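You operate a simulated robot arm through the tools that you are given. There is no shell and no other tool. Be economical: measure what you need, move in short steps, check, and stop when the job is done.

The job below is to be done with a simulated robot arm. You get a single attempt, and the scene is never put back.

Task
Set the four engine hatch adjusters so each play reads 3 mm.
Fine: each adjuster ends on a click.

The check looks at the end state, three seconds after you hand in, the way a careful person would. Anything else that was tipped, shoved, dropped, spilled or broken makes it a failure.

Robot
A 7-joint arm with a two-finger parallel gripper, fixed in place. Base frame: the origin is at the foot of the arm, x ahead of it, y to its left, z up. Readings come in cm, rad, newtons and seconds.
Its first joint turns from -2.304 to 2.304 rad. Payload 3.91 kg.
The tool frame sits at the grasp point between the pads (the TCP): z along the fingers, y along the line on which they close. The tips reach 3 cm beyond it. The gripper opens to 11 cm. The fingers are 2 cm wide and 1 cm thick; the gripper's body (4.8 by 11.2 cm) begins 5.5 cm behind the TCP.
Orientation is that of the tool frame in the base frame, as [roll, pitch, yaw] about the fixed x, y, z axes, in that order (R = Rz(yaw) Ry(pitch) Rx(roll)). With the fingers straight down and closing along the base's y, the tool's x points along the base's -x, its y along +y and its z along -z.

Tools
- The arm moves only by the tool servo_tool. Its argument "series" is a list of rows, each a list of 7 numbers: the shift along the base's x, y, z in cm, then the turn, a rotation vector about the base's x, y, z in rad, then the finger opening in cm, from 0 to 11. In form: [[dx, dy, dz, ax, ay, az, hand], ...]. A call has 1 to 10 rows; each row shifts and turns the commanded pose from where the row before left it. Each row takes 0.2 s and may step no farther than 5 cm and 0.15 rad from the row before; otherwise, or with a gripper value out of range, the whole call is refused. A pose out of reach is approached as far as the arm can. The call stops where the force on the tool passes 40 N (or 10 N more than at its start, if that is more) or the arm is blocked; 0.2 s more then pass. Each finger travels about 10.8 cm/s and halts on what it meets, pressing with about 37 N; the grip force reading is that of the motor and also rises with nothing between the fingers. The clock runs only during rows and for 0.2 s after the last one: add rows that do not move to give the fingers time. The reply holds the time, the measured pose of the TCP, the force on the tool along the base axes, the opening and the grip force, in the units named above and with some noise, with the torque about the TCP (base axes, N m) and any sound that the robot's microphone picked up, and new pictures: "show" is both (left out), scene, wrist or none.
- Cameras (640 x 400 px; columns grow to the right, rows downward): "scene" is fixed at [40.39, 64.4, 101.44]; the picture's right is [-0.86, -0.50, 0.00], its down [-0.23, 0.40, -0.89] and it looks along [0.45, -0.77, -0.46] (base axes); focal length 338 px, centre (320, 200). "wrist" rides on the gripper at [7.2, 1.7, -10.3] in the tool frame; the picture's right is [-0.23, 0.97, 0.00], its down [-0.76, -0.18, -0.62] and it looks along [-0.61, -0.14, 0.78] (tool axes); focal length 222 px, centre (320, 200). There is no depth. A picture from a camera that has moved, and an enlarged one, comes with that camera's place and axes in the base frame and with its lens. The place of the scene camera against the robot may be out by one fixed shift of up to 1.2 cm in any direction.
- close_up(camera, box): a new picture of the part [left, top, right, bottom] of that camera's present view, enlarged. The clock stands still meanwhile.
- finish_job(): hands the job in; it is judged then, once.

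Work in short steps. Places have to be worked out from the pictures, the camera data and where the tool is seen: move nearer, look again, correct. Check each grasp and each placing, and mend what went wrong. You have 120 turns and 200 pictures in all, those below and enlarged ones among them. Open the gripper and draw the arm clear of the work before you hand the job in, unless the task says otherwise; then end with one line.

The tools are called after "Call:" as a command line: name --pt "numbers of a row" for each row, then --argument value for the rest, lists and objects as JSON in quotes. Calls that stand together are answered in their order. servo_tool: Moves the arm, as the interface text tells. Its arguments: {"type":"object","properties":{"series":{"type":"array","items":{"type":"array","items":{"type":"number"}}},"show":{"type":"string","enum":["both","scene","wrist","none"]}},"required":["series"]} The other tools are called the same way: close_up (camera, box) takes an enlarged picture of a part of a camera's view; finish_job () hands the job in.

At the start:

```text
time_s: 0.0
ee_pos: [64.19, -9.17, 66.62]
tcp_rot: [3.141, 0.001, -3.141]
wrist_force: [0.0, -0.1, 0.6]
torque: [-0.02, -0.01, 0.02]
finger_gap: 10.97
gripper_force: 0.1
```

scene: 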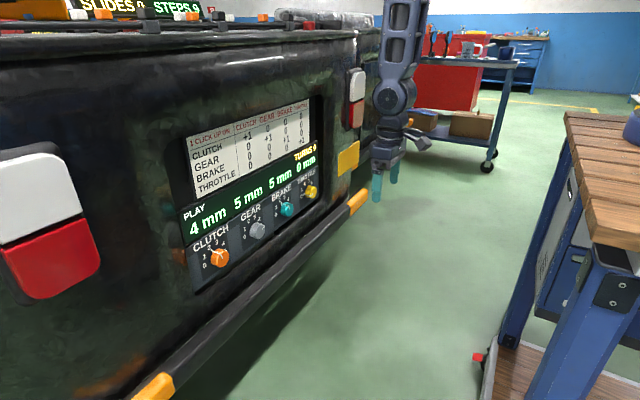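
wrist: 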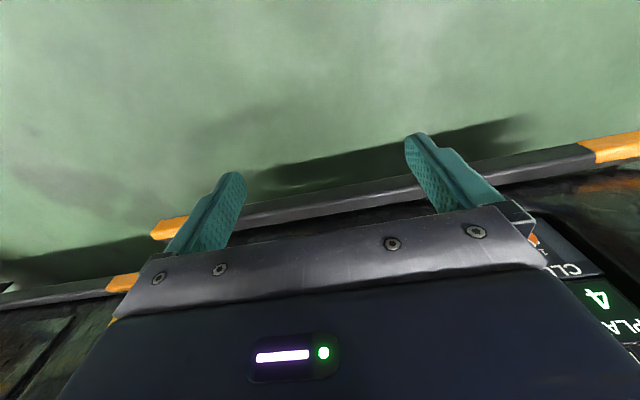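

I'll take enlarged looks at the panel's table and knobs.

Call:
close_up --camera "scene" --box '[170, 90, 330, 190]'

Call:
close_up --camera "scene" --box '[170, 170, 330, 290]'

Call:
close_up --camera "scene" --box '[0, 0, 380, 60]'

```text
4.00 times, centred on (250, 140) of scene
camera zoom: at [40.39, 64.4, 101.44], right [-0.86, -0.5, 0.0], down [-0.23, 0.4, -0.89], along [0.45, -0.77, -0.46], focal length 1354 px, centre (600, 440)
```

zoom: 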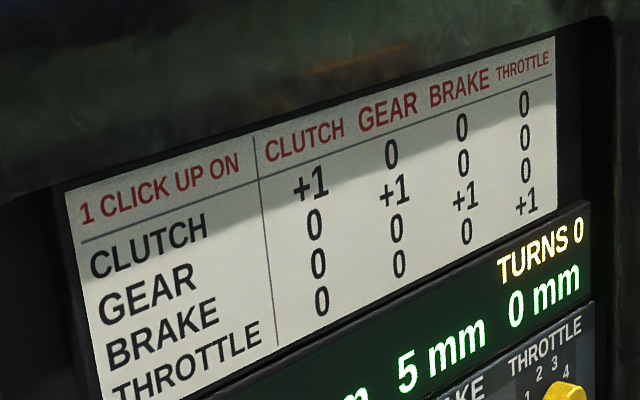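

```text
3.33 times, centred on (250, 230) of scene
camera zoom: at [40.39, 64.4, 101.44], right [-0.86, -0.5, 0.0], down [-0.23, 0.4, -0.89], along [0.45, -0.77, -0.46], focal length 1128 px, centre (553, 100)
```

zoom: 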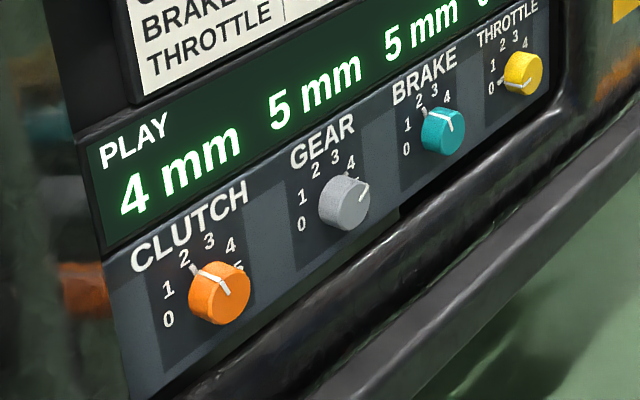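

```text
1.68 times, centred on (190, 30) of scene
camera zoom: at [40.39, 64.4, 101.44], right [-0.86, -0.5, 0.0], down [-0.23, 0.4, -0.89], along [0.45, -0.77, -0.46], focal length 570 px, centre (539, 486)
```

zoom: 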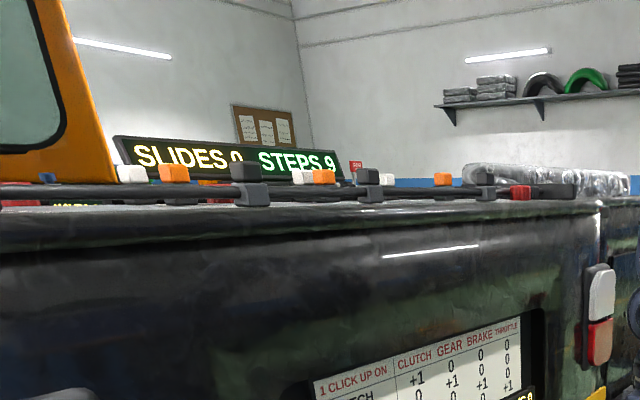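

The table is the identity, so each click on an adjuster changes only its own play. The start values are 4, 5, 5, 0. From both cameras the panel faces -x at x≈93, with the knobs at z≈54 and y from about 22 (clutch) to -17 (throttle). I'll back off and swing the fingers to point along +x.

Call:
servo_tool --pt "-1 1 -1 0 -0.15 0 8" --pt "-1 1 -1 0 -0.15 0 8" --pt "-1 1 -1 0 -0.15 0 8" --pt "-1 1 -1 0 -0.15 0 8" --pt "0 1 -1 0 -0.15 0 8" --pt "0 1 -1 0 -0.15 0 8" --pt "0 1 0 0 -0.15 0 8" --pt "0 1 0 0 -0.15 0 8" --pt "0 1 0 0 -0.15 0 8" --pt "0 1 0 0 -0.15 0 8" --show "none"

Call:
servo_tool --pt "0 0 0 0 -0.0708 0 8" --pt "0 0 0 0 0 0 8" --pt "0 0 0 0 0 0 8"

```text
time_s: 2.2
ee_pos: [60.18, 0.96, 60.75]
tcp_rot: [3.118, 1.504, 3.117]
wrist_force: [-0.9, 4.0, -0.2]
torque: [0.01, 0.02, -0.27]
finger_gap: 7.99
gripper_force: 0.0
```

```text
time_s: 3.0
ee_pos: [60.23, 0.84, 60.56]
tcp_rot: [-0.589, 1.57, -0.59]
wrist_force: [0.0, 0.4, 0.2]
torque: [0.0, 0.0, -0.02]
finger_gap: 8.0
gripper_force: 0.1
camera wrist: at [49.82, 2.59, 53.22], right [0.0, 0.97, 0.23], down [-0.62, -0.18, 0.76], along [0.78, -0.14, 0.61], focal length 222 px, centre (320, 200)
```

scene: 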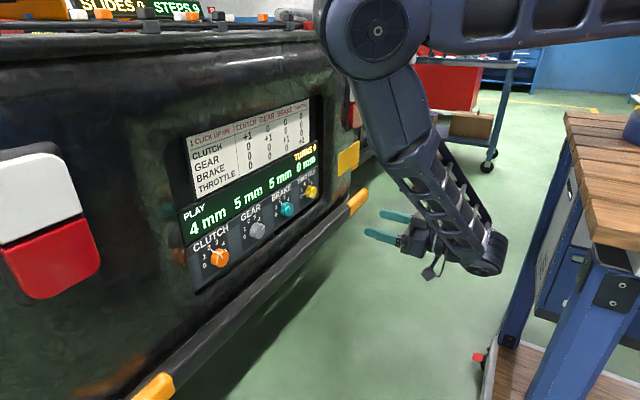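
wrist: 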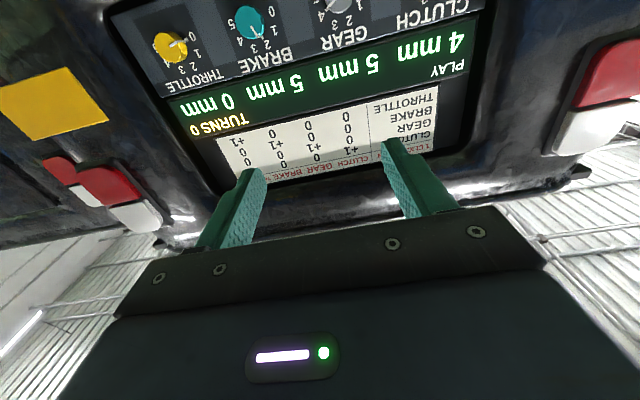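

Triangulating from both views puts the knobs at x≈94, z≈51, with y≈19.5, 5.5, -8 and -22. I'll move in front of gear and look closer.

Call:
servo_tool --pt "0 1 -3 0 0 0 8" --pt "2 1.5 -3.5 0 0 0 8" --pt "4 2 -3 0 0 0 8" --pt "4 0 0 0 0 0 8" --pt "3 0 0 0 0 0 8" --pt "0 0 0 0 0 0 8"

Call:
close_up --camera "wrist" --box '[120, 0, 520, 200]'

```text
refused: row 3 steps farther than a row can; nothing moved
```

```text
1.60 times, centred on (320, 100) of wrist
camera zoom: at [49.82, 2.59, 53.22], right [0.0, 0.97, 0.23], down [-0.62, -0.18, 0.76], along [0.78, -0.14, 0.61], focal length 355 px, centre (320, 360)
```

zoom: 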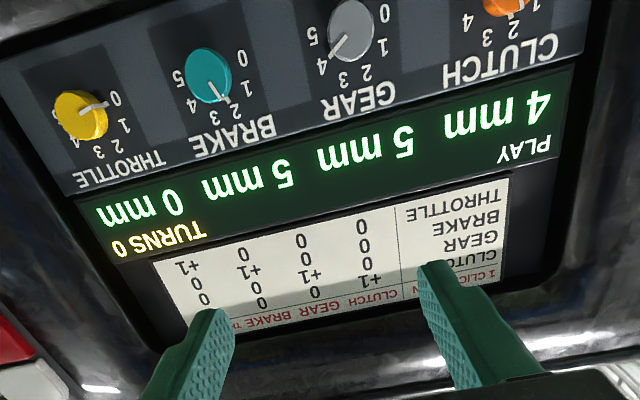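

One row was too long, so nothing moved. Resending with smaller steps.

Call:
servo_tool --pt "0 1 -3 0 0 0 8" --pt "2 1.5 -3.5 0 0 0 8" --pt "3 2 -3 0 0 0 8" --pt "4 0 0 0 0 0 8" --pt "4 0 0 0 0 0 8" --pt "4 0 0 0 0 0 8" --pt "0 0 0 0 0 0 8"

```text
time_s: 4.6
ee_pos: [77.16, 5.29, 51.08]
tcp_rot: [-2.696, 1.569, -2.694]
wrist_force: [-0.1, -0.9, -0.6]
torque: [-0.01, -0.01, 0.01]
finger_gap: 8.0
gripper_force: 0.0
camera wrist: at [66.94, 7.08, 43.68], right [0.0, 0.97, 0.23], down [-0.62, -0.18, 0.76], along [0.78, -0.14, 0.61], focal length 222 px, centre (320, 200)
```

scene: 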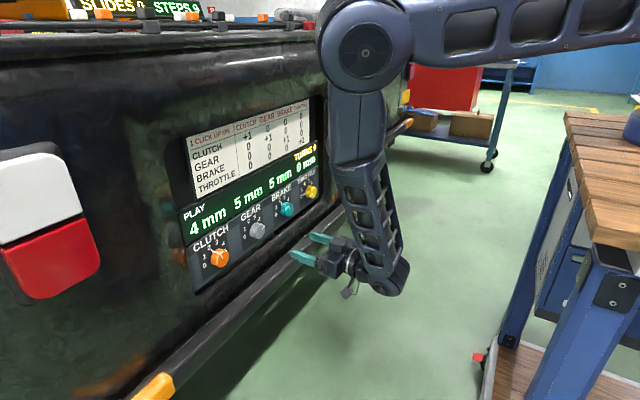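
wrist: 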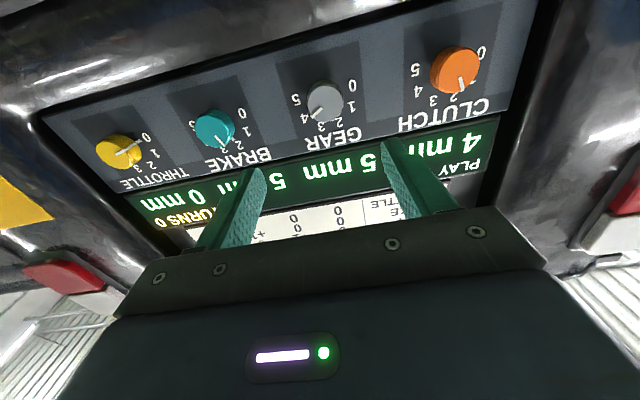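

Refined knob places: gear (6.2, 50.7), brake -7.7, clutch 20.2, throttle -21.7, all with knob faces near x≈94. I'll align on gear and advance to x≈87.

Call:
servo_tool --pt "2 0.8 -0.3 0 0 0 8" --pt "3 0 0 0 0 0 8" --pt "3 0 0 0 0 0 8" --pt "2 0 0 0 0 0 8" --pt "0 0 0 0 0 0 8"

Call:
close_up --camera "scene" --box '[180, 160, 340, 290]'

```text
time_s: 5.8
ee_pos: [87.21, 6.26, 50.72]
tcp_rot: [3.085, 1.57, 3.085]
wrist_force: [-0.7, -0.5, 0.4]
torque: [-0.01, 0.0, 0.02]
finger_gap: 7.99
gripper_force: 0.0
camera wrist: at [76.82, 7.97, 43.48], right [0.0, 0.97, 0.23], down [-0.62, -0.18, 0.76], along [0.78, -0.14, 0.61], focal length 222 px, centre (320, 200)
```

scene: 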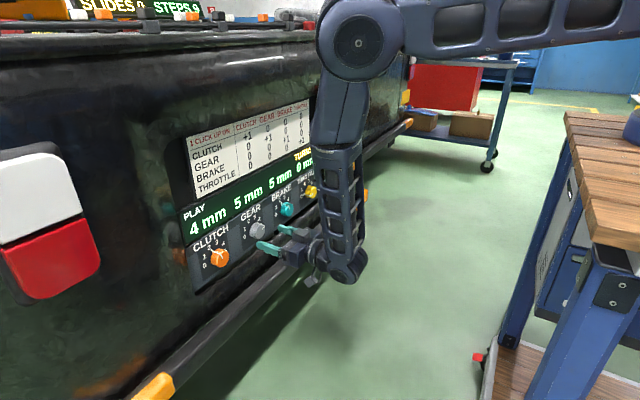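
wrist: 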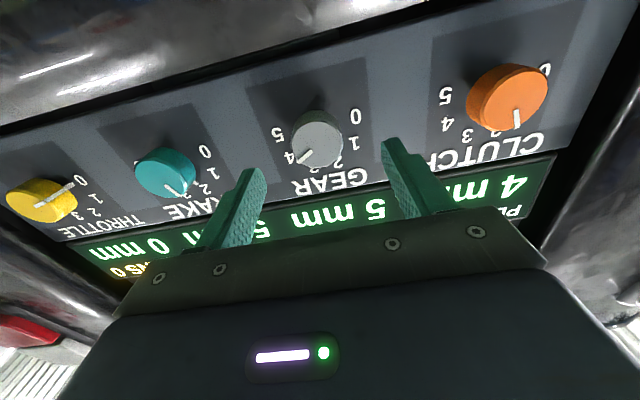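

```text
3.08 times, centred on (260, 225) of scene
camera zoom: at [40.39, 64.4, 101.44], right [-0.86, -0.5, 0.0], down [-0.23, 0.4, -0.89], along [0.45, -0.77, -0.46], focal length 1041 px, centre (505, 123)
```

zoom: 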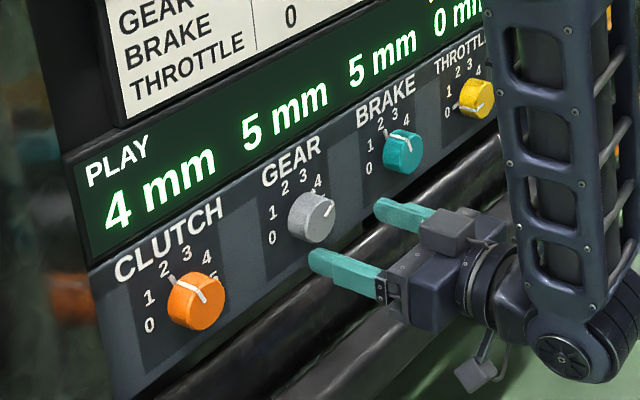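

The gear knob projects right on the tool axis. Advancing 3.5 cm and looking.

Call:
servo_tool --pt "1.5 0 0 0 0 0 8" --pt "1 0 0 0 0 0 8" --pt "1 0 0 0 0 0 8" --pt "0 0 0 0 0 0 8" --show "wrist"

Call:
close_up --camera "scene" --box '[220, 180, 320, 280]'

```text
time_s: 6.8
ee_pos: [90.79, 6.18, 50.65]
tcp_rot: [-0.324, 1.57, -0.324]
wrist_force: [-0.5, -0.2, 0.2]
torque: [-0.03, 0.0, 0.03]
finger_gap: 8.0
gripper_force: 0.1
camera wrist: at [80.29, 7.91, 43.31], right [0.0, 0.97, 0.23], down [-0.62, -0.18, 0.76], along [0.78, -0.14, 0.61], focal length 222 px, centre (320, 200)
```

wrist: 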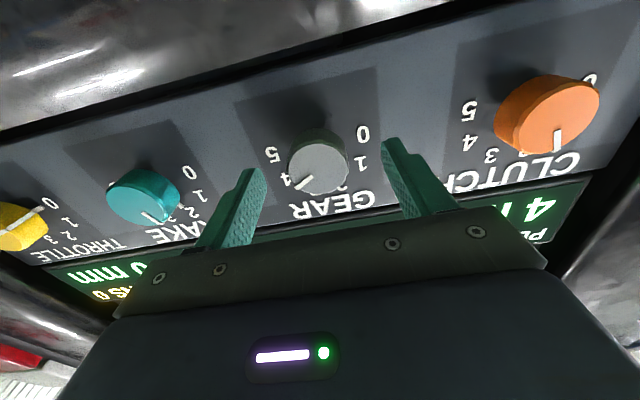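

```text
4.00 times, centred on (270, 230) of scene
camera zoom: at [40.39, 64.4, 101.44], right [-0.86, -0.5, 0.0], down [-0.23, 0.4, -0.89], along [0.45, -0.77, -0.46], focal length 1354 px, centre (520, 80)
```

zoom: 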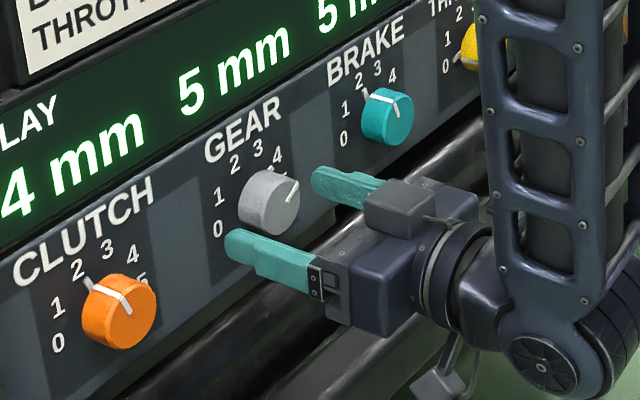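

The knob face is near x≈93.8 and the panel near x≈96.5. I'll go 1.5 cm further so the pads overlap the knob, then close.

Call:
servo_tool --pt "0.8 0 0 0 0 0 8" --pt "0.7 0 0 0 0 0 8" --pt "0 0 0 0 0 0 6" --pt "0 0 0 0 0 0 4.6" --pt "0 0 0 0 0 0 3.5" --pt "0 0 0 0 0 0 3.5"

Call:
close_up --camera "scene" --box '[180, 180, 320, 280]'

```text
time_s: 8.2
ee_pos: [92.18, 6.11, 50.56]
tcp_rot: [-2.314, 1.568, -2.317]
wrist_force: [0.5, -20.9, 1.8]
torque: [0.02, -0.09, -0.29]
finger_gap: 4.14
gripper_force: 44.9
camera wrist: at [81.75, 7.74, 43.34], right [0.0, 0.97, 0.23], down [-0.62, -0.18, 0.76], along [0.78, -0.14, 0.61], focal length 222 px, centre (320, 200)
```

scene: 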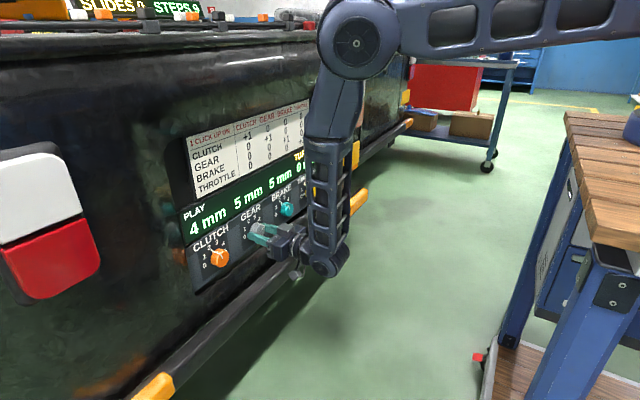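
wrist: 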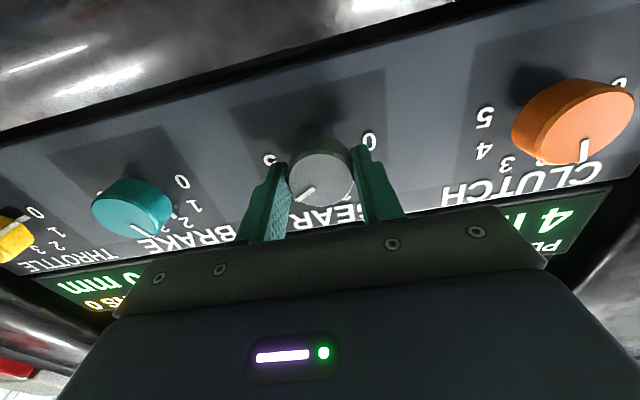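

```text
4.00 times, centred on (250, 230) of scene
camera zoom: at [40.39, 64.4, 101.44], right [-0.86, -0.5, 0.0], down [-0.23, 0.4, -0.89], along [0.45, -0.77, -0.46], focal length 1354 px, centre (600, 80)
```

zoom: 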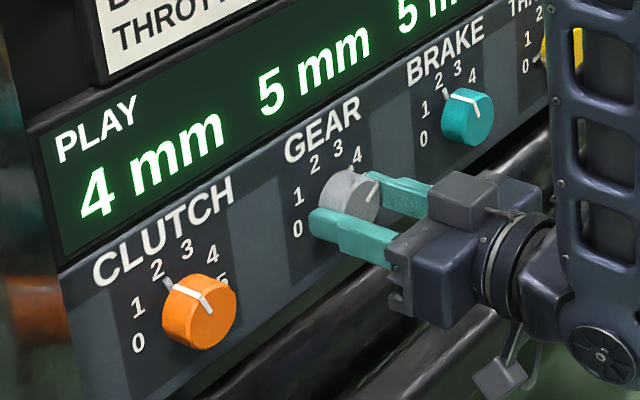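

The knob is gripped at 4.14 cm with a -y side load, so I'll ease y by -0.15. Then I turn counter-clockwise (negative about x) in small steps, watching torque, sound and display.

Call:
servo_tool --pt "0 -0.15 0 0 0 0 3.5" --pt "0 0 0 -0.1 0 0 3.5" --pt "0 0 0 -0.1 0 0 3.5" --pt "0 0 0 -0.1 0 0 3.5" --pt "0 0 0 -0.1 0 0 3.5" --pt "0 0 0 0 0 0 3.5" --show "scene"

Call:
close_up --camera "scene" --box '[180, 180, 320, 280]'

```text
time_s: 9.6
ee_pos: [92.18, 6.05, 50.76]
tcp_rot: [-1.574, 1.17, -1.575]
wrist_force: [1.4, -22.9, 2.4]
torque: [0.01, 0.84, -0.68]
finger_gap: 4.12
gripper_force: 44.9
```

scene: 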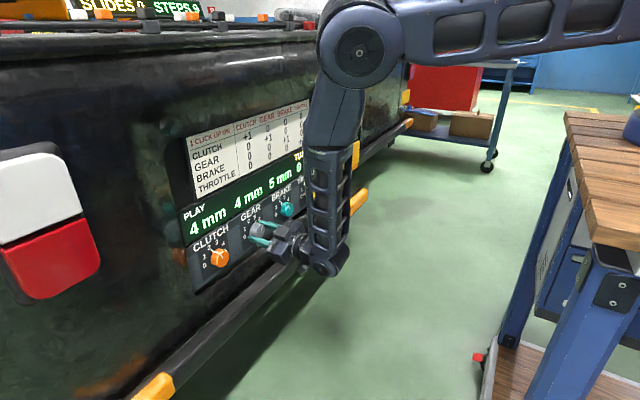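

```text
4.00 times, centred on (250, 230) of scene
camera zoom: at [40.39, 64.4, 101.44], right [-0.86, -0.5, 0.0], down [-0.23, 0.4, -0.89], along [0.45, -0.77, -0.46], focal length 1354 px, centre (600, 80)
```

zoom: 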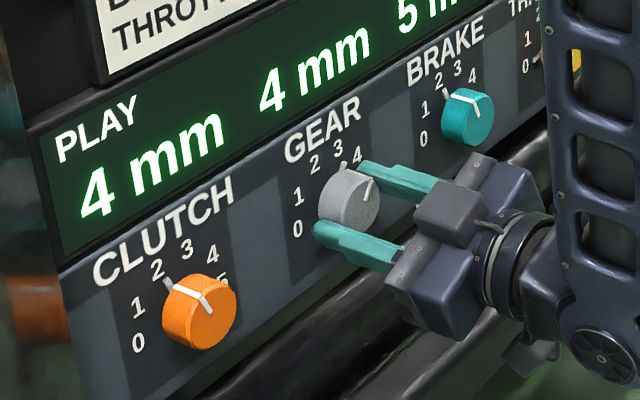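

Gear dropped to 4 after about 0.4 rad. Continuing another 0.4 with a further slight y correction.

Call:
servo_tool --pt "0 -0.2 0 -0.1 0 0 3.5" --pt "0 0 0 -0.1 0 0 3.5" --pt "0 0 0 -0.1 0 0 3.5" --pt "0 0 0 0 0 0 3.5" --show "none"

Call:
close_up --camera "scene" --box '[180, 180, 320, 280]'

```text
time_s: 10.6
ee_pos: [92.16, 6.03, 50.75]
tcp_rot: [-1.572, 0.871, -1.571]
wrist_force: [-28.1, -2.0, 10.0]
torque: [0.08, -0.19, -0.09]
finger_gap: 4.13
gripper_force: 44.5
```

```text
4.00 times, centred on (250, 230) of scene
camera zoom: at [40.39, 64.4, 101.44], right [-0.86, -0.5, 0.0], down [-0.23, 0.4, -0.89], along [0.45, -0.77, -0.46], focal length 1354 px, centre (600, 80)
```

zoom: 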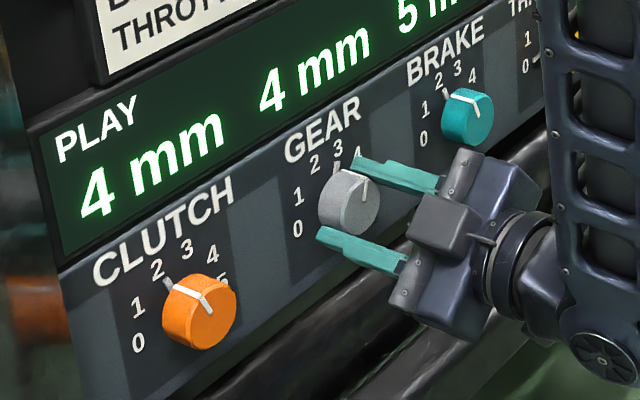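

Reads 4 with the pointer between 3 and 4; there's an x-load of -28 N. I'll ease x by -0.15 and turn another 0.3.

Call:
servo_tool --pt "-0.15 0 0 -0.1 0 0 3.5" --pt "0 0 0 -0.1 0 0 3.5" --pt "0 0 0 -0.1 0 0 3.5" --pt "0 0 0 0 0 0 3.5" --show "none"

Call:
close_up --camera "scene" --box '[180, 180, 320, 280]'

```text
time_s: 11.6
ee_pos: [92.18, 5.95, 50.83]
tcp_rot: [-1.571, 0.571, -1.57]
wrist_force: [26.9, 12.3, -11.4]
torque: [0.02, -0.02, 0.23]
finger_gap: 4.12
gripper_force: 44.7
```

```text
4.00 times, centred on (250, 230) of scene
camera zoom: at [40.39, 64.4, 101.44], right [-0.86, -0.5, 0.0], down [-0.23, 0.4, -0.89], along [0.45, -0.77, -0.46], focal length 1354 px, centre (600, 80)
```

zoom: 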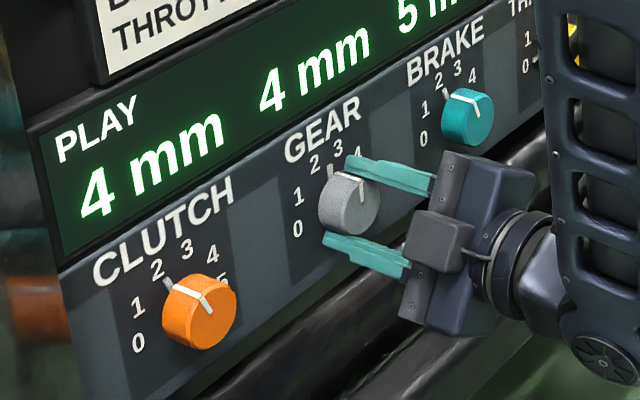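

Still 4. Continuing 0.3 more with small load corrections.

Call:
servo_tool --pt "0.07 0.06 0 -0.1 0 0 3.5" --pt "0 0 0 -0.1 0 0 3.5" --pt "0 0 0 -0.1 0 0 3.5" --pt "0 0 0 0 0 0 3.5" --show "wrist"

Call:
close_up --camera "scene" --box '[180, 180, 320, 280]'

```text
time_s: 12.6
ee_pos: [92.1, 5.85, 50.79]
tcp_rot: [-1.572, 0.268, -1.572]
wrist_force: [24.6, 5.4, -5.6]
torque: [-0.05, -0.13, 0.74]
finger_gap: 4.12
gripper_force: 45.2
camera wrist: at [81.72, -0.61, 47.12], right [0.0, 0.48, -0.88], down [-0.62, 0.69, 0.37], along [0.78, 0.55, 0.3], focal length 222 px, centre (320, 200)
```

wrist: 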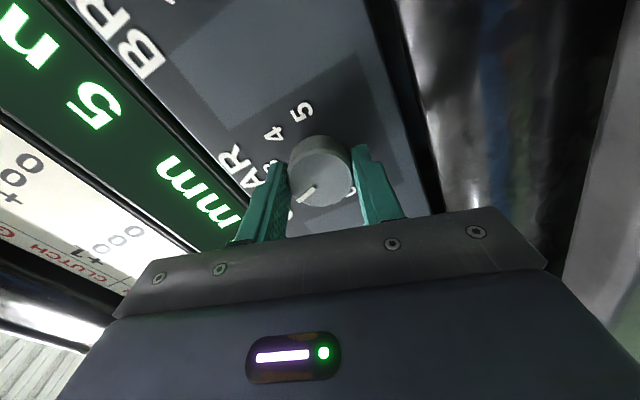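

```text
4.00 times, centred on (250, 230) of scene
camera zoom: at [40.39, 64.4, 101.44], right [-0.86, -0.5, 0.0], down [-0.23, 0.4, -0.89], along [0.45, -0.77, -0.46], focal length 1354 px, centre (600, 80)
```

zoom: 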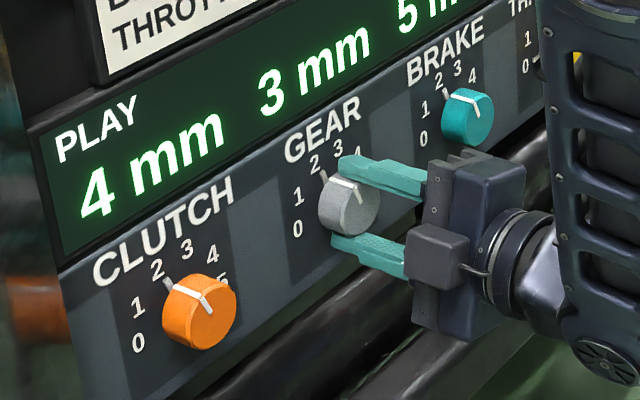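

Gear reads 3 now. I'll release, back off, and look at where the pointer sits relative to a click.

Call:
servo_tool --pt "0 0 0 0 0 0 5" --pt "0 0 0 0 0 0 7" --pt "-2 0 0 0 0 0 8" --pt "-4 0 0 0 0 0 8" --pt "-3 0 0 0.1 0 0 8" --pt "-3 0 0 0.15 0 0 8" --pt "0 0 0 0.15 0 0 8" --pt "0 0 0 0.15 0 0 8" --pt "0 0 0 0.15 0 0 8" --pt "0 0 0 0.15 0 0 8" --show "none"

Call:
servo_tool --pt "0 0 0 0.15 0 0 8" --pt "0 0 0 0.15 0 0 8" --pt "0 0 0 0.15 0 0 8" --pt "0 0 0 0 0 0 8"

Call:
close_up --camera "wrist" --box '[100, 40, 500, 240]'

Call:
close_up --camera "scene" --box '[180, 180, 320, 280]'

```text
time_s: 14.8
ee_pos: [80.14, 5.89, 50.72]
tcp_rot: [-1.573, 1.122, -1.572]
wrist_force: [0.0, -0.5, 1.3]
torque: [-0.02, 0.01, 0.0]
finger_gap: 8.0
gripper_force: 0.2
```

```text
time_s: 15.8
ee_pos: [80.16, 5.97, 50.73]
tcp_rot: [2.117, 1.569, 2.116]
wrist_force: [0.5, -0.2, 0.3]
torque: [0.01, -0.03, -0.02]
finger_gap: 8.01
gripper_force: 0.1
camera wrist: at [69.75, 7.64, 43.41], right [0.0, 0.97, 0.23], down [-0.62, -0.18, 0.76], along [0.78, -0.14, 0.61], focal length 222 px, centre (320, 200)
```

scene: 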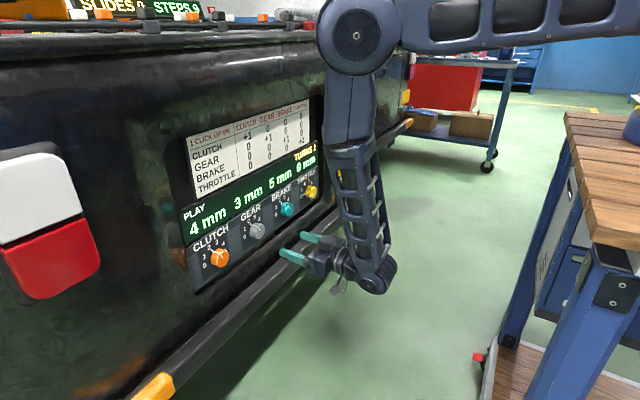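
wrist: 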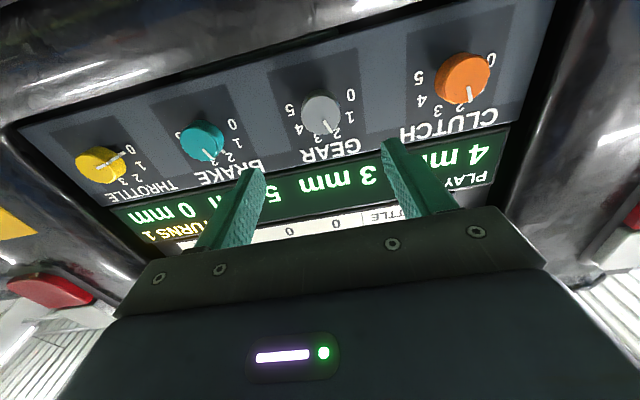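

```text
1.60 times, centred on (300, 140) of wrist
camera zoom: at [69.75, 7.64, 43.41], right [0.0, 0.97, 0.23], down [-0.62, -0.18, 0.76], along [0.78, -0.14, 0.61], focal length 355 px, centre (352, 296)
```

zoom: 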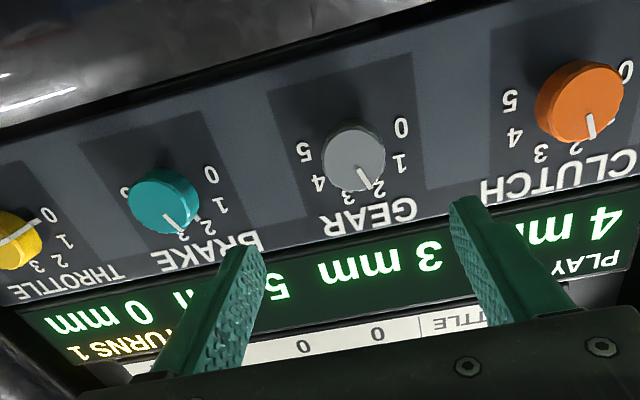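

```text
4.00 times, centred on (250, 230) of scene
camera zoom: at [40.39, 64.4, 101.44], right [-0.86, -0.5, 0.0], down [-0.23, 0.4, -0.89], along [0.45, -0.77, -0.46], focal length 1354 px, centre (600, 80)
```

zoom: 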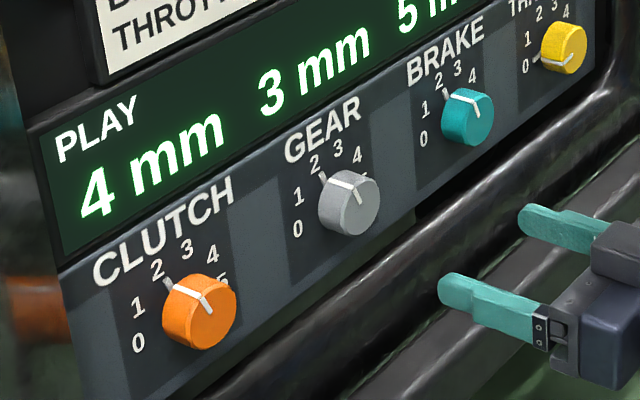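

Gear reads 3 and its pointer aims at the "2" mark (it moved from 4 in two clicks, so about 0.7 rad per click). I'll check all the pointers in closer views.

Call:
close_up --camera "wrist" --box '[280, 70, 380, 160]'

Call:
close_up --camera "wrist" --box '[400, 30, 510, 130]'

Call:
close_up --camera "wrist" --box '[60, 100, 260, 220]'

Call:
close_up --camera "scene" --box '[260, 165, 330, 225]'

Call:
close_up --camera "scene" --box '[190, 205, 280, 275]'

```text
4.44 times, centred on (330, 115) of wrist
camera zoom: at [69.75, 7.64, 43.41], right [0.0, 0.97, 0.23], down [-0.62, -0.18, 0.76], along [0.78, -0.14, 0.61], focal length 987 px, centre (276, 578)
```

zoom: 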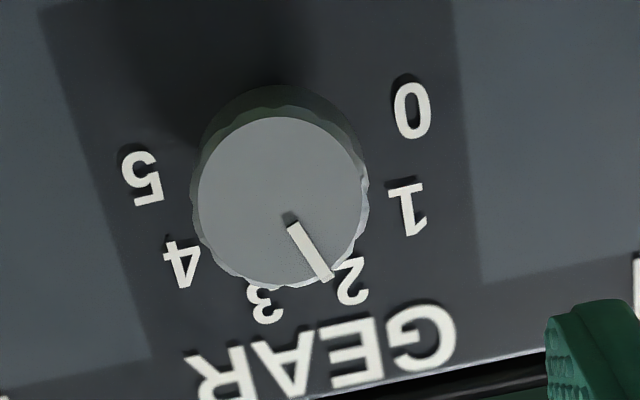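

```text
4.00 times, centred on (455, 80) of wrist
camera zoom: at [69.75, 7.64, 43.41], right [0.0, 0.97, 0.23], down [-0.62, -0.18, 0.76], along [0.78, -0.14, 0.61], focal length 888 px, centre (-220, 680)
```

zoom: 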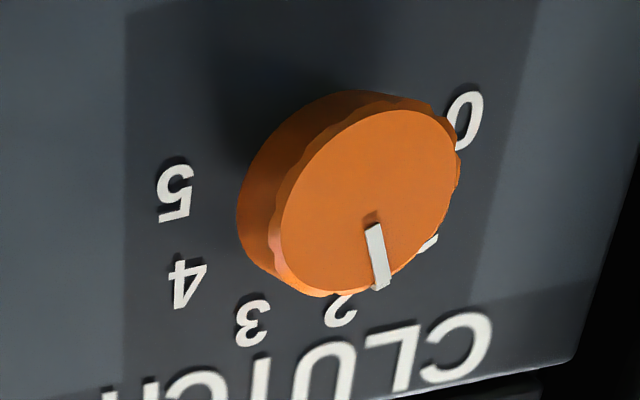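

```text
3.20 times, centred on (160, 160) of wrist
camera zoom: at [69.75, 7.64, 43.41], right [0.0, 0.97, 0.23], down [-0.62, -0.18, 0.76], along [0.78, -0.14, 0.61], focal length 711 px, centre (832, 328)
```

zoom: 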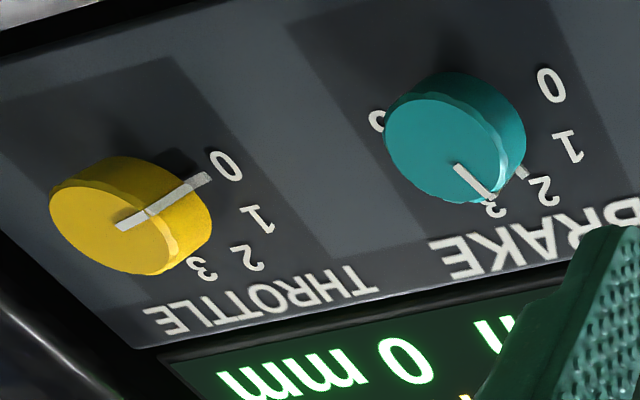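

```text
6.67 times, centred on (295, 195) of scene
camera zoom: at [40.39, 64.4, 101.44], right [-0.86, -0.5, 0.0], down [-0.23, 0.4, -0.89], along [0.45, -0.77, -0.46], focal length 2256 px, centre (487, 233)
```

zoom: 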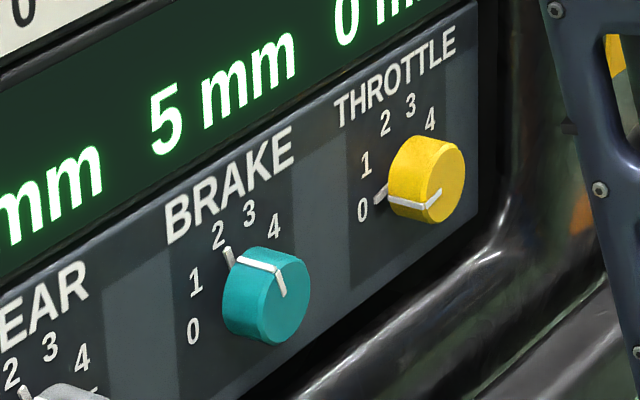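

```text
5.71 times, centred on (235, 240) of scene
camera zoom: at [40.39, 64.4, 101.44], right [-0.86, -0.5, 0.0], down [-0.23, 0.4, -0.89], along [0.45, -0.77, -0.46], focal length 1934 px, centre (806, -29)
```

zoom: 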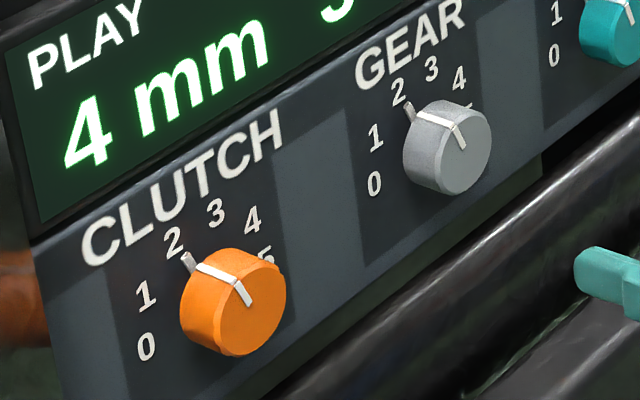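

All pointers sit at marks: clutch, gear and brake at 2, throttle at 0, about 0.7 rad per mark. Gear snapped onto its click. Next is brake (5→3), centred about y≈-8.0; I move in front and check alignment.

Call:
servo_tool --pt "0 -4.6 0 0 0 0 8" --pt "0 -4.7 0 0 0 0 8" --pt "0 -4.7 0 0 0 0 8" --pt "4 0 0 0 0 0 8" --pt "4 0 0 0 0 0 8" --pt "0 0 0 0 0 0 8" --show "wrist"

```text
time_s: 17.2
ee_pos: [88.0, -8.21, 50.81]
tcp_rot: [-2.5, 1.569, -2.499]
wrist_force: [0.0, 1.4, 0.1]
torque: [0.03, 0.01, -0.01]
finger_gap: 7.98
gripper_force: 0.2
camera wrist: at [77.65, -6.47, 43.41], right [0.0, 0.97, 0.23], down [-0.62, -0.18, 0.76], along [0.78, -0.14, 0.61], focal length 222 px, centre (320, 200)
```

wrist: 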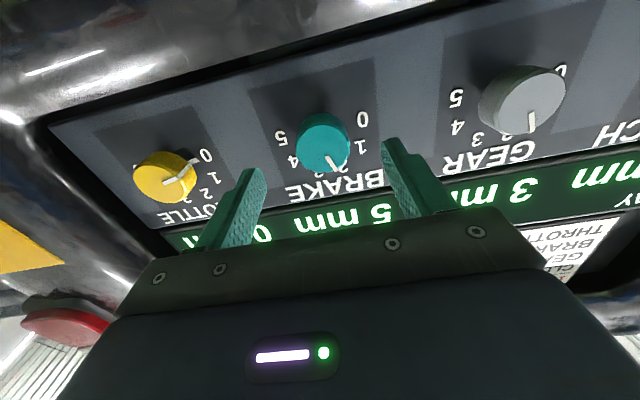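

Aligned within about 0.2 cm. Nudging y by +0.2, advancing to x≈92.2 and gripping.

Call:
servo_tool --pt "2 0.2 0 0 0 0 8" --pt "1.2 0 0 0 0 0 8" --pt "1 0 0 0 0 0 8" --pt "0 0 0 0 0 0 6" --pt "0 0 0 0 0 0 4.6" --pt "0 0 0 0 0 0 3.5" --pt "0 0 0 0 0 0 3.5" --show "wrist"

```text
time_s: 18.8
ee_pos: [92.33, -7.98, 50.83]
tcp_rot: [-2.133, 1.569, -2.135]
wrist_force: [4.6, -11.7, -0.6]
torque: [0.06, 0.24, -0.17]
finger_gap: 4.17
gripper_force: 44.1
camera wrist: at [81.92, -6.27, 43.36], right [0.0, 0.97, 0.23], down [-0.62, -0.18, 0.76], along [0.78, -0.14, 0.61], focal length 222 px, centre (320, 200)
```

wrist: 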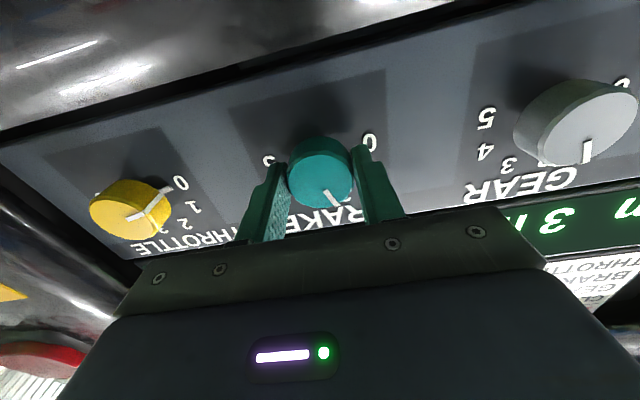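

Good grip. Turning -1.35 rad for two clicks down.

Call:
servo_tool --pt "0 -0.1 0 -0.1 0 0 3.5" --pt "0 0 0 -0.14 0 0 3.5" --pt "0 0 0 -0.14 0 0 3.5" --pt "0 0 0 -0.14 0 0 3.5" --pt "0 0 0 -0.14 0 0 3.5" --pt "0 0 0 -0.14 0 0 3.5" --pt "0 0 0 -0.14 0 0 3.5" --pt "0 0 0 -0.14 0 0 3.5" --pt "0 0 0 -0.14 0 0 3.5" --pt "0 0 0 -0.13 0 0 3.5" --show "wrist"

Call:
close_up --camera "scene" --box '[180, 150, 340, 280]'

```text
time_s: 21.0
ee_pos: [92.29, -8.19, 50.83]
tcp_rot: [-1.568, 0.218, -1.571]
wrist_force: [-6.0, -13.2, 12.0]
torque: [-0.02, -0.54, 0.8]
finger_gap: 4.17
gripper_force: 44.8
camera wrist: at [81.92, -14.76, 47.45], right [0.0, 0.43, -0.9], down [-0.62, 0.71, 0.34], along [0.78, 0.56, 0.27], focal length 222 px, centre (320, 200)
```

wrist: 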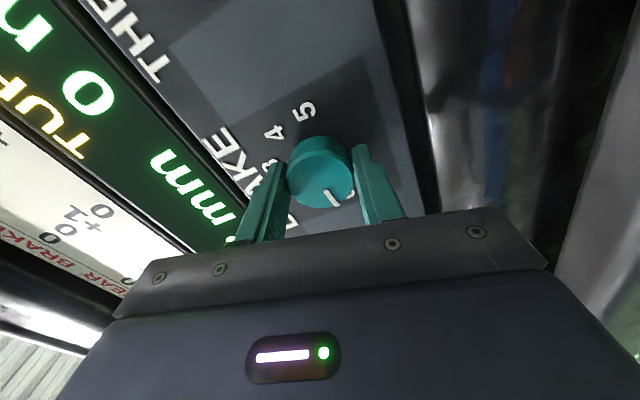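

```text
3.08 times, centred on (260, 215) of scene
camera zoom: at [40.39, 64.4, 101.44], right [-0.86, -0.5, 0.0], down [-0.23, 0.4, -0.89], along [0.45, -0.77, -0.46], focal length 1041 px, centre (505, 154)
```

zoom: 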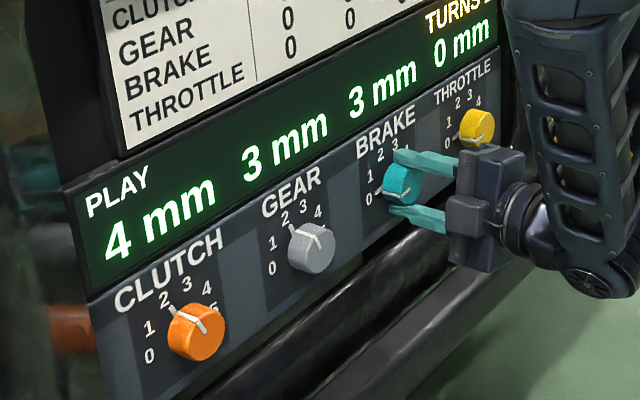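

Brake reads 3, pointer at 0. Releasing, backing out, and moving to throttle while keeping the tool rolled about -1.05 for the clockwise turn.

Call:
servo_tool --pt "0 0 0 0 0 0 5" --pt "0 0 0 0 0 0 7" --pt "-2 0 0 0 0 0 8" --pt "-4 0 0 0 0 0 8" --pt "0 -4.6 0 0.15 0 0 8" --pt "0 -4.6 0 0.15 0 0 8" --pt "0 -4.8 0 0 0 0 8" --pt "0 0 0 0 0 0 8"

Call:
close_up --camera "scene" --box '[180, 150, 340, 280]'

```text
time_s: 22.8
ee_pos: [86.39, -21.99, 50.63]
tcp_rot: [-1.571, 0.521, -1.571]
wrist_force: [0.1, 0.2, -0.6]
torque: [0.04, 0.0, -0.01]
finger_gap: 8.01
gripper_force: 0.0
camera wrist: at [75.96, -27.42, 45.54], right [0.0, 0.68, -0.73], down [-0.62, 0.57, 0.53], along [0.78, 0.46, 0.42], focal length 222 px, centre (320, 200)
```

scene: 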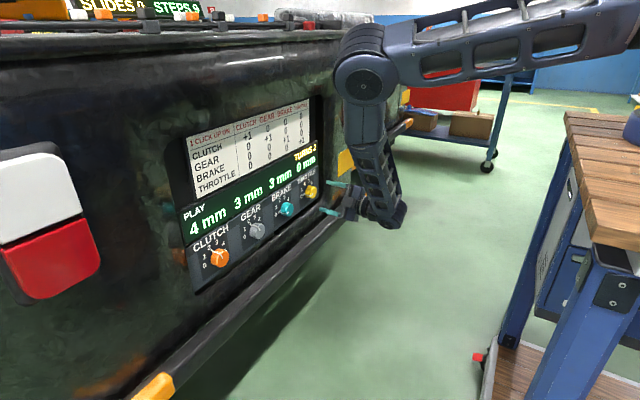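
wrist: 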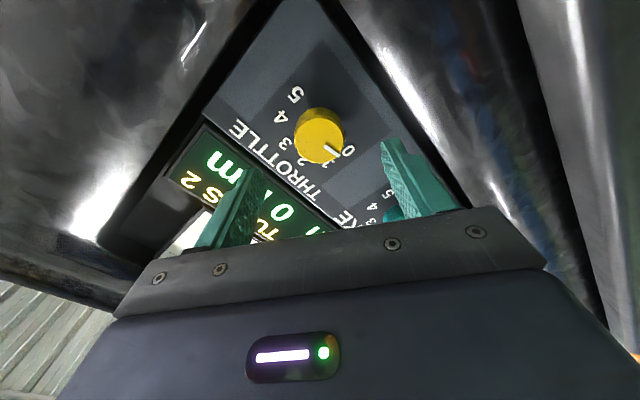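

```text
3.08 times, centred on (260, 215) of scene
camera zoom: at [40.39, 64.4, 101.44], right [-0.86, -0.5, 0.0], down [-0.23, 0.4, -0.89], along [0.45, -0.77, -0.46], focal length 1041 px, centre (505, 154)
```

zoom: 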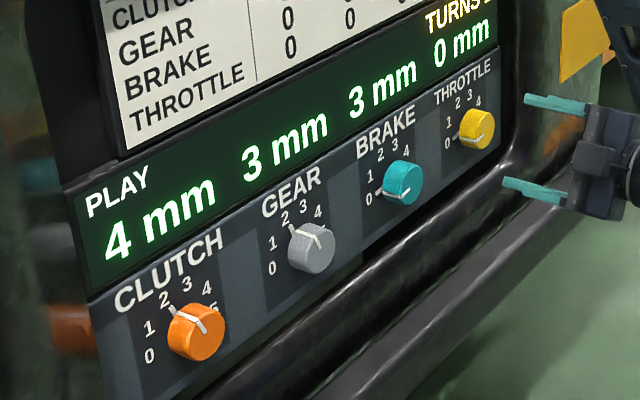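

Brake stays at 3 and throttle is well aligned. Advancing 5.8 cm and gripping.

Call:
servo_tool --pt "2.5 0 0 0 0 0 8" --pt "2 0 0.1 0 0 0 8" --pt "1.3 0 0 0 0 0 8" --pt "0 0 0 0 0 0 6" --pt "0 0 0 0 0 0 4.6" --pt "0 0 0 0 0 0 3.5" --pt "0 0 0 0 0 0 3.5" --show "wrist"

```text
time_s: 24.4
ee_pos: [92.24, -22.01, 50.85]
tcp_rot: [-1.571, 0.519, -1.573]
wrist_force: [3.8, -1.5, -1.3]
torque: [0.02, 0.03, -0.02]
finger_gap: 4.16
gripper_force: 45.3
camera wrist: at [81.9, -27.37, 45.66], right [0.0, 0.68, -0.73], down [-0.62, 0.57, 0.53], along [0.78, 0.46, 0.42], focal length 222 px, centre (320, 200)
```

wrist: 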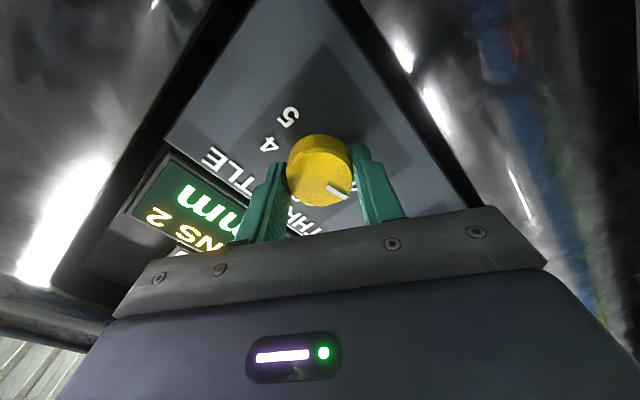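

A clean grip with little load. Turning +1.3 rad first and checking.

Call:
servo_tool --pt "0 0 0 0.13 0 0 3.5" --pt "0 0 0 0.13 0 0 3.5" --pt "0 0 0 0.13 0 0 3.5" --pt "0 0 0 0.13 0 0 3.5" --pt "0 0 0 0.13 0 0 3.5" --pt "0 0 0 0.13 0 0 3.5" --pt "0 0 0 0.13 0 0 3.5" --pt "0 0 0 0.13 0 0 3.5" --pt "0 0 0 0.13 0 0 3.5" --pt "0 0 0 0.13 0 0 3.5" --show "wrist"

Call:
close_up --camera "scene" --box '[180, 150, 340, 280]'

```text
time_s: 26.6
ee_pos: [92.11, -22.03, 50.93]
tcp_rot: [1.568, 1.32, 1.57]
wrist_force: [22.3, -10.9, 11.0]
torque: [0.02, -0.81, -0.21]
finger_gap: 4.15
gripper_force: 44.7
camera wrist: at [81.81, -18.53, 44.15], right [0.0, 0.89, 0.46], down [-0.62, -0.36, 0.69], along [0.78, -0.29, 0.55], focal length 222 px, centre (320, 200)
```

wrist: 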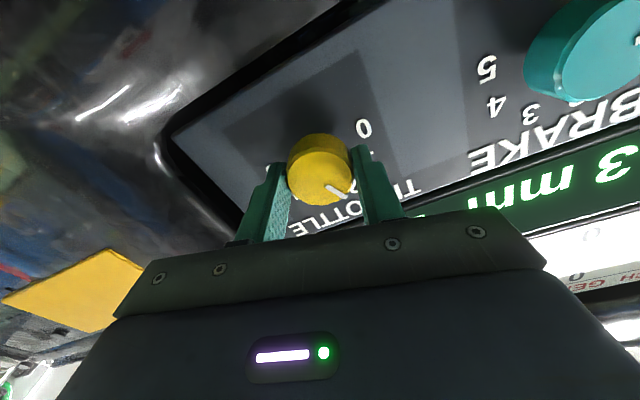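

```text
3.08 times, centred on (260, 215) of scene
camera zoom: at [40.39, 64.4, 101.44], right [-0.86, -0.5, 0.0], down [-0.23, 0.4, -0.89], along [0.45, -0.77, -0.46], focal length 1041 px, centre (505, 154)
```

zoom: 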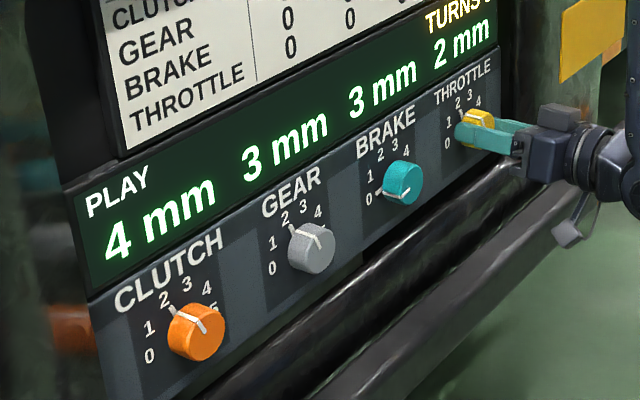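

Throttle reads 2. Turning about 0.72 rad more to reach the next mark, easing x slightly.

Call:
servo_tool --pt "0.1 0 0 0.12 0 0 3.5" --pt "0 0 0 0.12 0 0 3.5" --pt "0 0 0 0.12 0 0 3.5" --pt "0 0 0 0.12 0 0 3.5" --pt "0 0 0 0.12 0 0 3.5" --pt "0 0 0 0.12 0 0 3.5" --pt "0 0 0 0 0 0 3.5" --show "wrist"

Call:
close_up --camera "scene" --box '[180, 150, 340, 280]'

```text
time_s: 28.2
ee_pos: [92.24, -21.91, 50.75]
tcp_rot: [1.572, 0.601, 1.573]
wrist_force: [-9.3, 0.7, 0.1]
torque: [0.0, 0.19, -0.11]
finger_gap: 4.13
gripper_force: 44.7
camera wrist: at [81.76, -15.0, 48.01], right [0.0, 0.36, 0.93], down [-0.62, -0.73, 0.28], along [0.78, -0.58, 0.22], focal length 222 px, centre (320, 200)
```

wrist: 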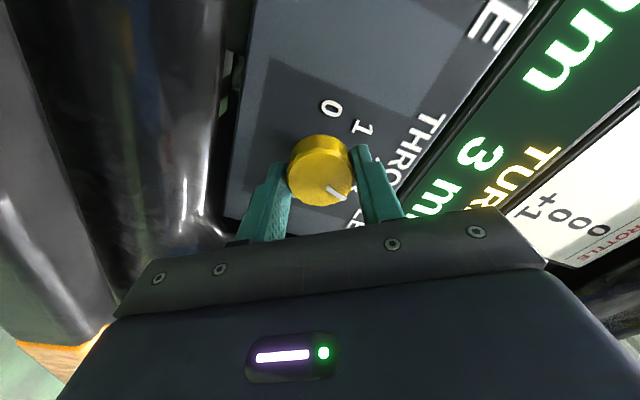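

```text
3.08 times, centred on (260, 215) of scene
camera zoom: at [40.39, 64.4, 101.44], right [-0.86, -0.5, 0.0], down [-0.23, 0.4, -0.89], along [0.45, -0.77, -0.46], focal length 1041 px, centre (505, 154)
```

zoom: 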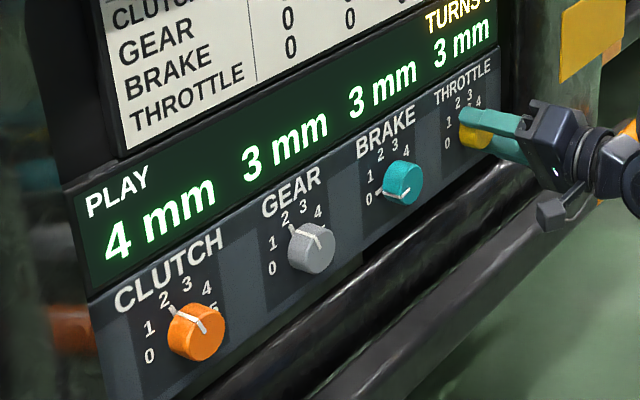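

Throttle reads 3. Releasing, backing out, and travelling to clutch at y≈20 while unrolling the tool.

Call:
servo_tool --pt "0 0 0 0 0 0 5" --pt "0 0 0 0 0 0 7" --pt "-2 0 0 0 0 0 8" --pt "-4 0 0 0 0 0 8" --pt "-4 0 0 0 0 0 8" --pt "0 4.6 0 -0.15 0 0 8" --pt "0 4.7 0 -0.15 0 0 8" --pt "0 4.7 0 -0.15 0 0 8" --pt "0 4.7 0 -0.15 0 0 8" --pt "0 4.7 0 0 0 0 8" --show "none"

Call:
servo_tool --pt "0 4.6 0 0 0 0 8" --pt "0 4.7 0 0 0 0 8" --pt "0 4.7 0 0 0 0 8" --pt "0 4.5 0 0 0 0 8" --pt "4 0 0 0 0 0 8" --pt "0 0 0 0 0 0 8" --pt "0 0 0 0 0 0 8"

```text
time_s: 30.4
ee_pos: [82.12, 1.37, 50.81]
tcp_rot: [1.573, 1.202, 1.573]
wrist_force: [0.3, 0.6, -0.4]
torque: [-0.02, 0.0, 0.01]
finger_gap: 8.0
gripper_force: 0.0
```

```text
time_s: 32.0
ee_pos: [86.46, 20.0, 51.04]
tcp_rot: [1.574, 1.201, 1.572]
wrist_force: [-0.1, 0.0, 0.2]
torque: [0.01, 0.02, 0.01]
finger_gap: 7.99
gripper_force: 0.1
camera wrist: at [76.01, 24.21, 44.72], right [0.0, 0.83, 0.56], down [-0.62, -0.44, 0.65], along [0.78, -0.35, 0.51], focal length 222 px, centre (320, 200)
```

scene: 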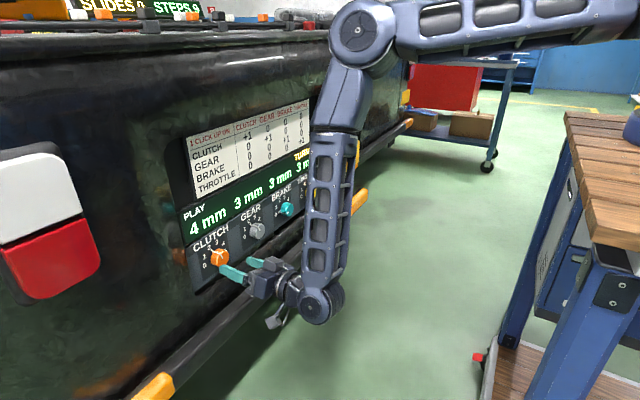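
wrist: 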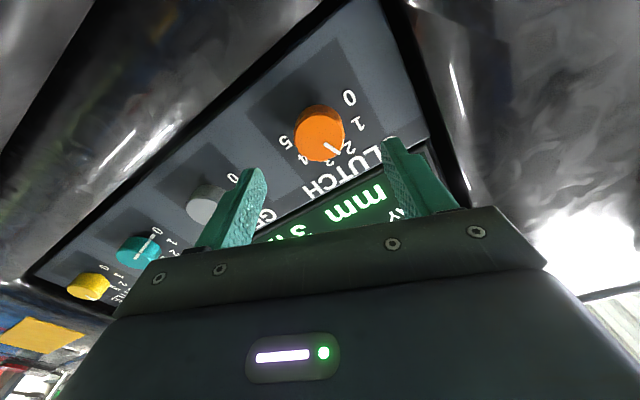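

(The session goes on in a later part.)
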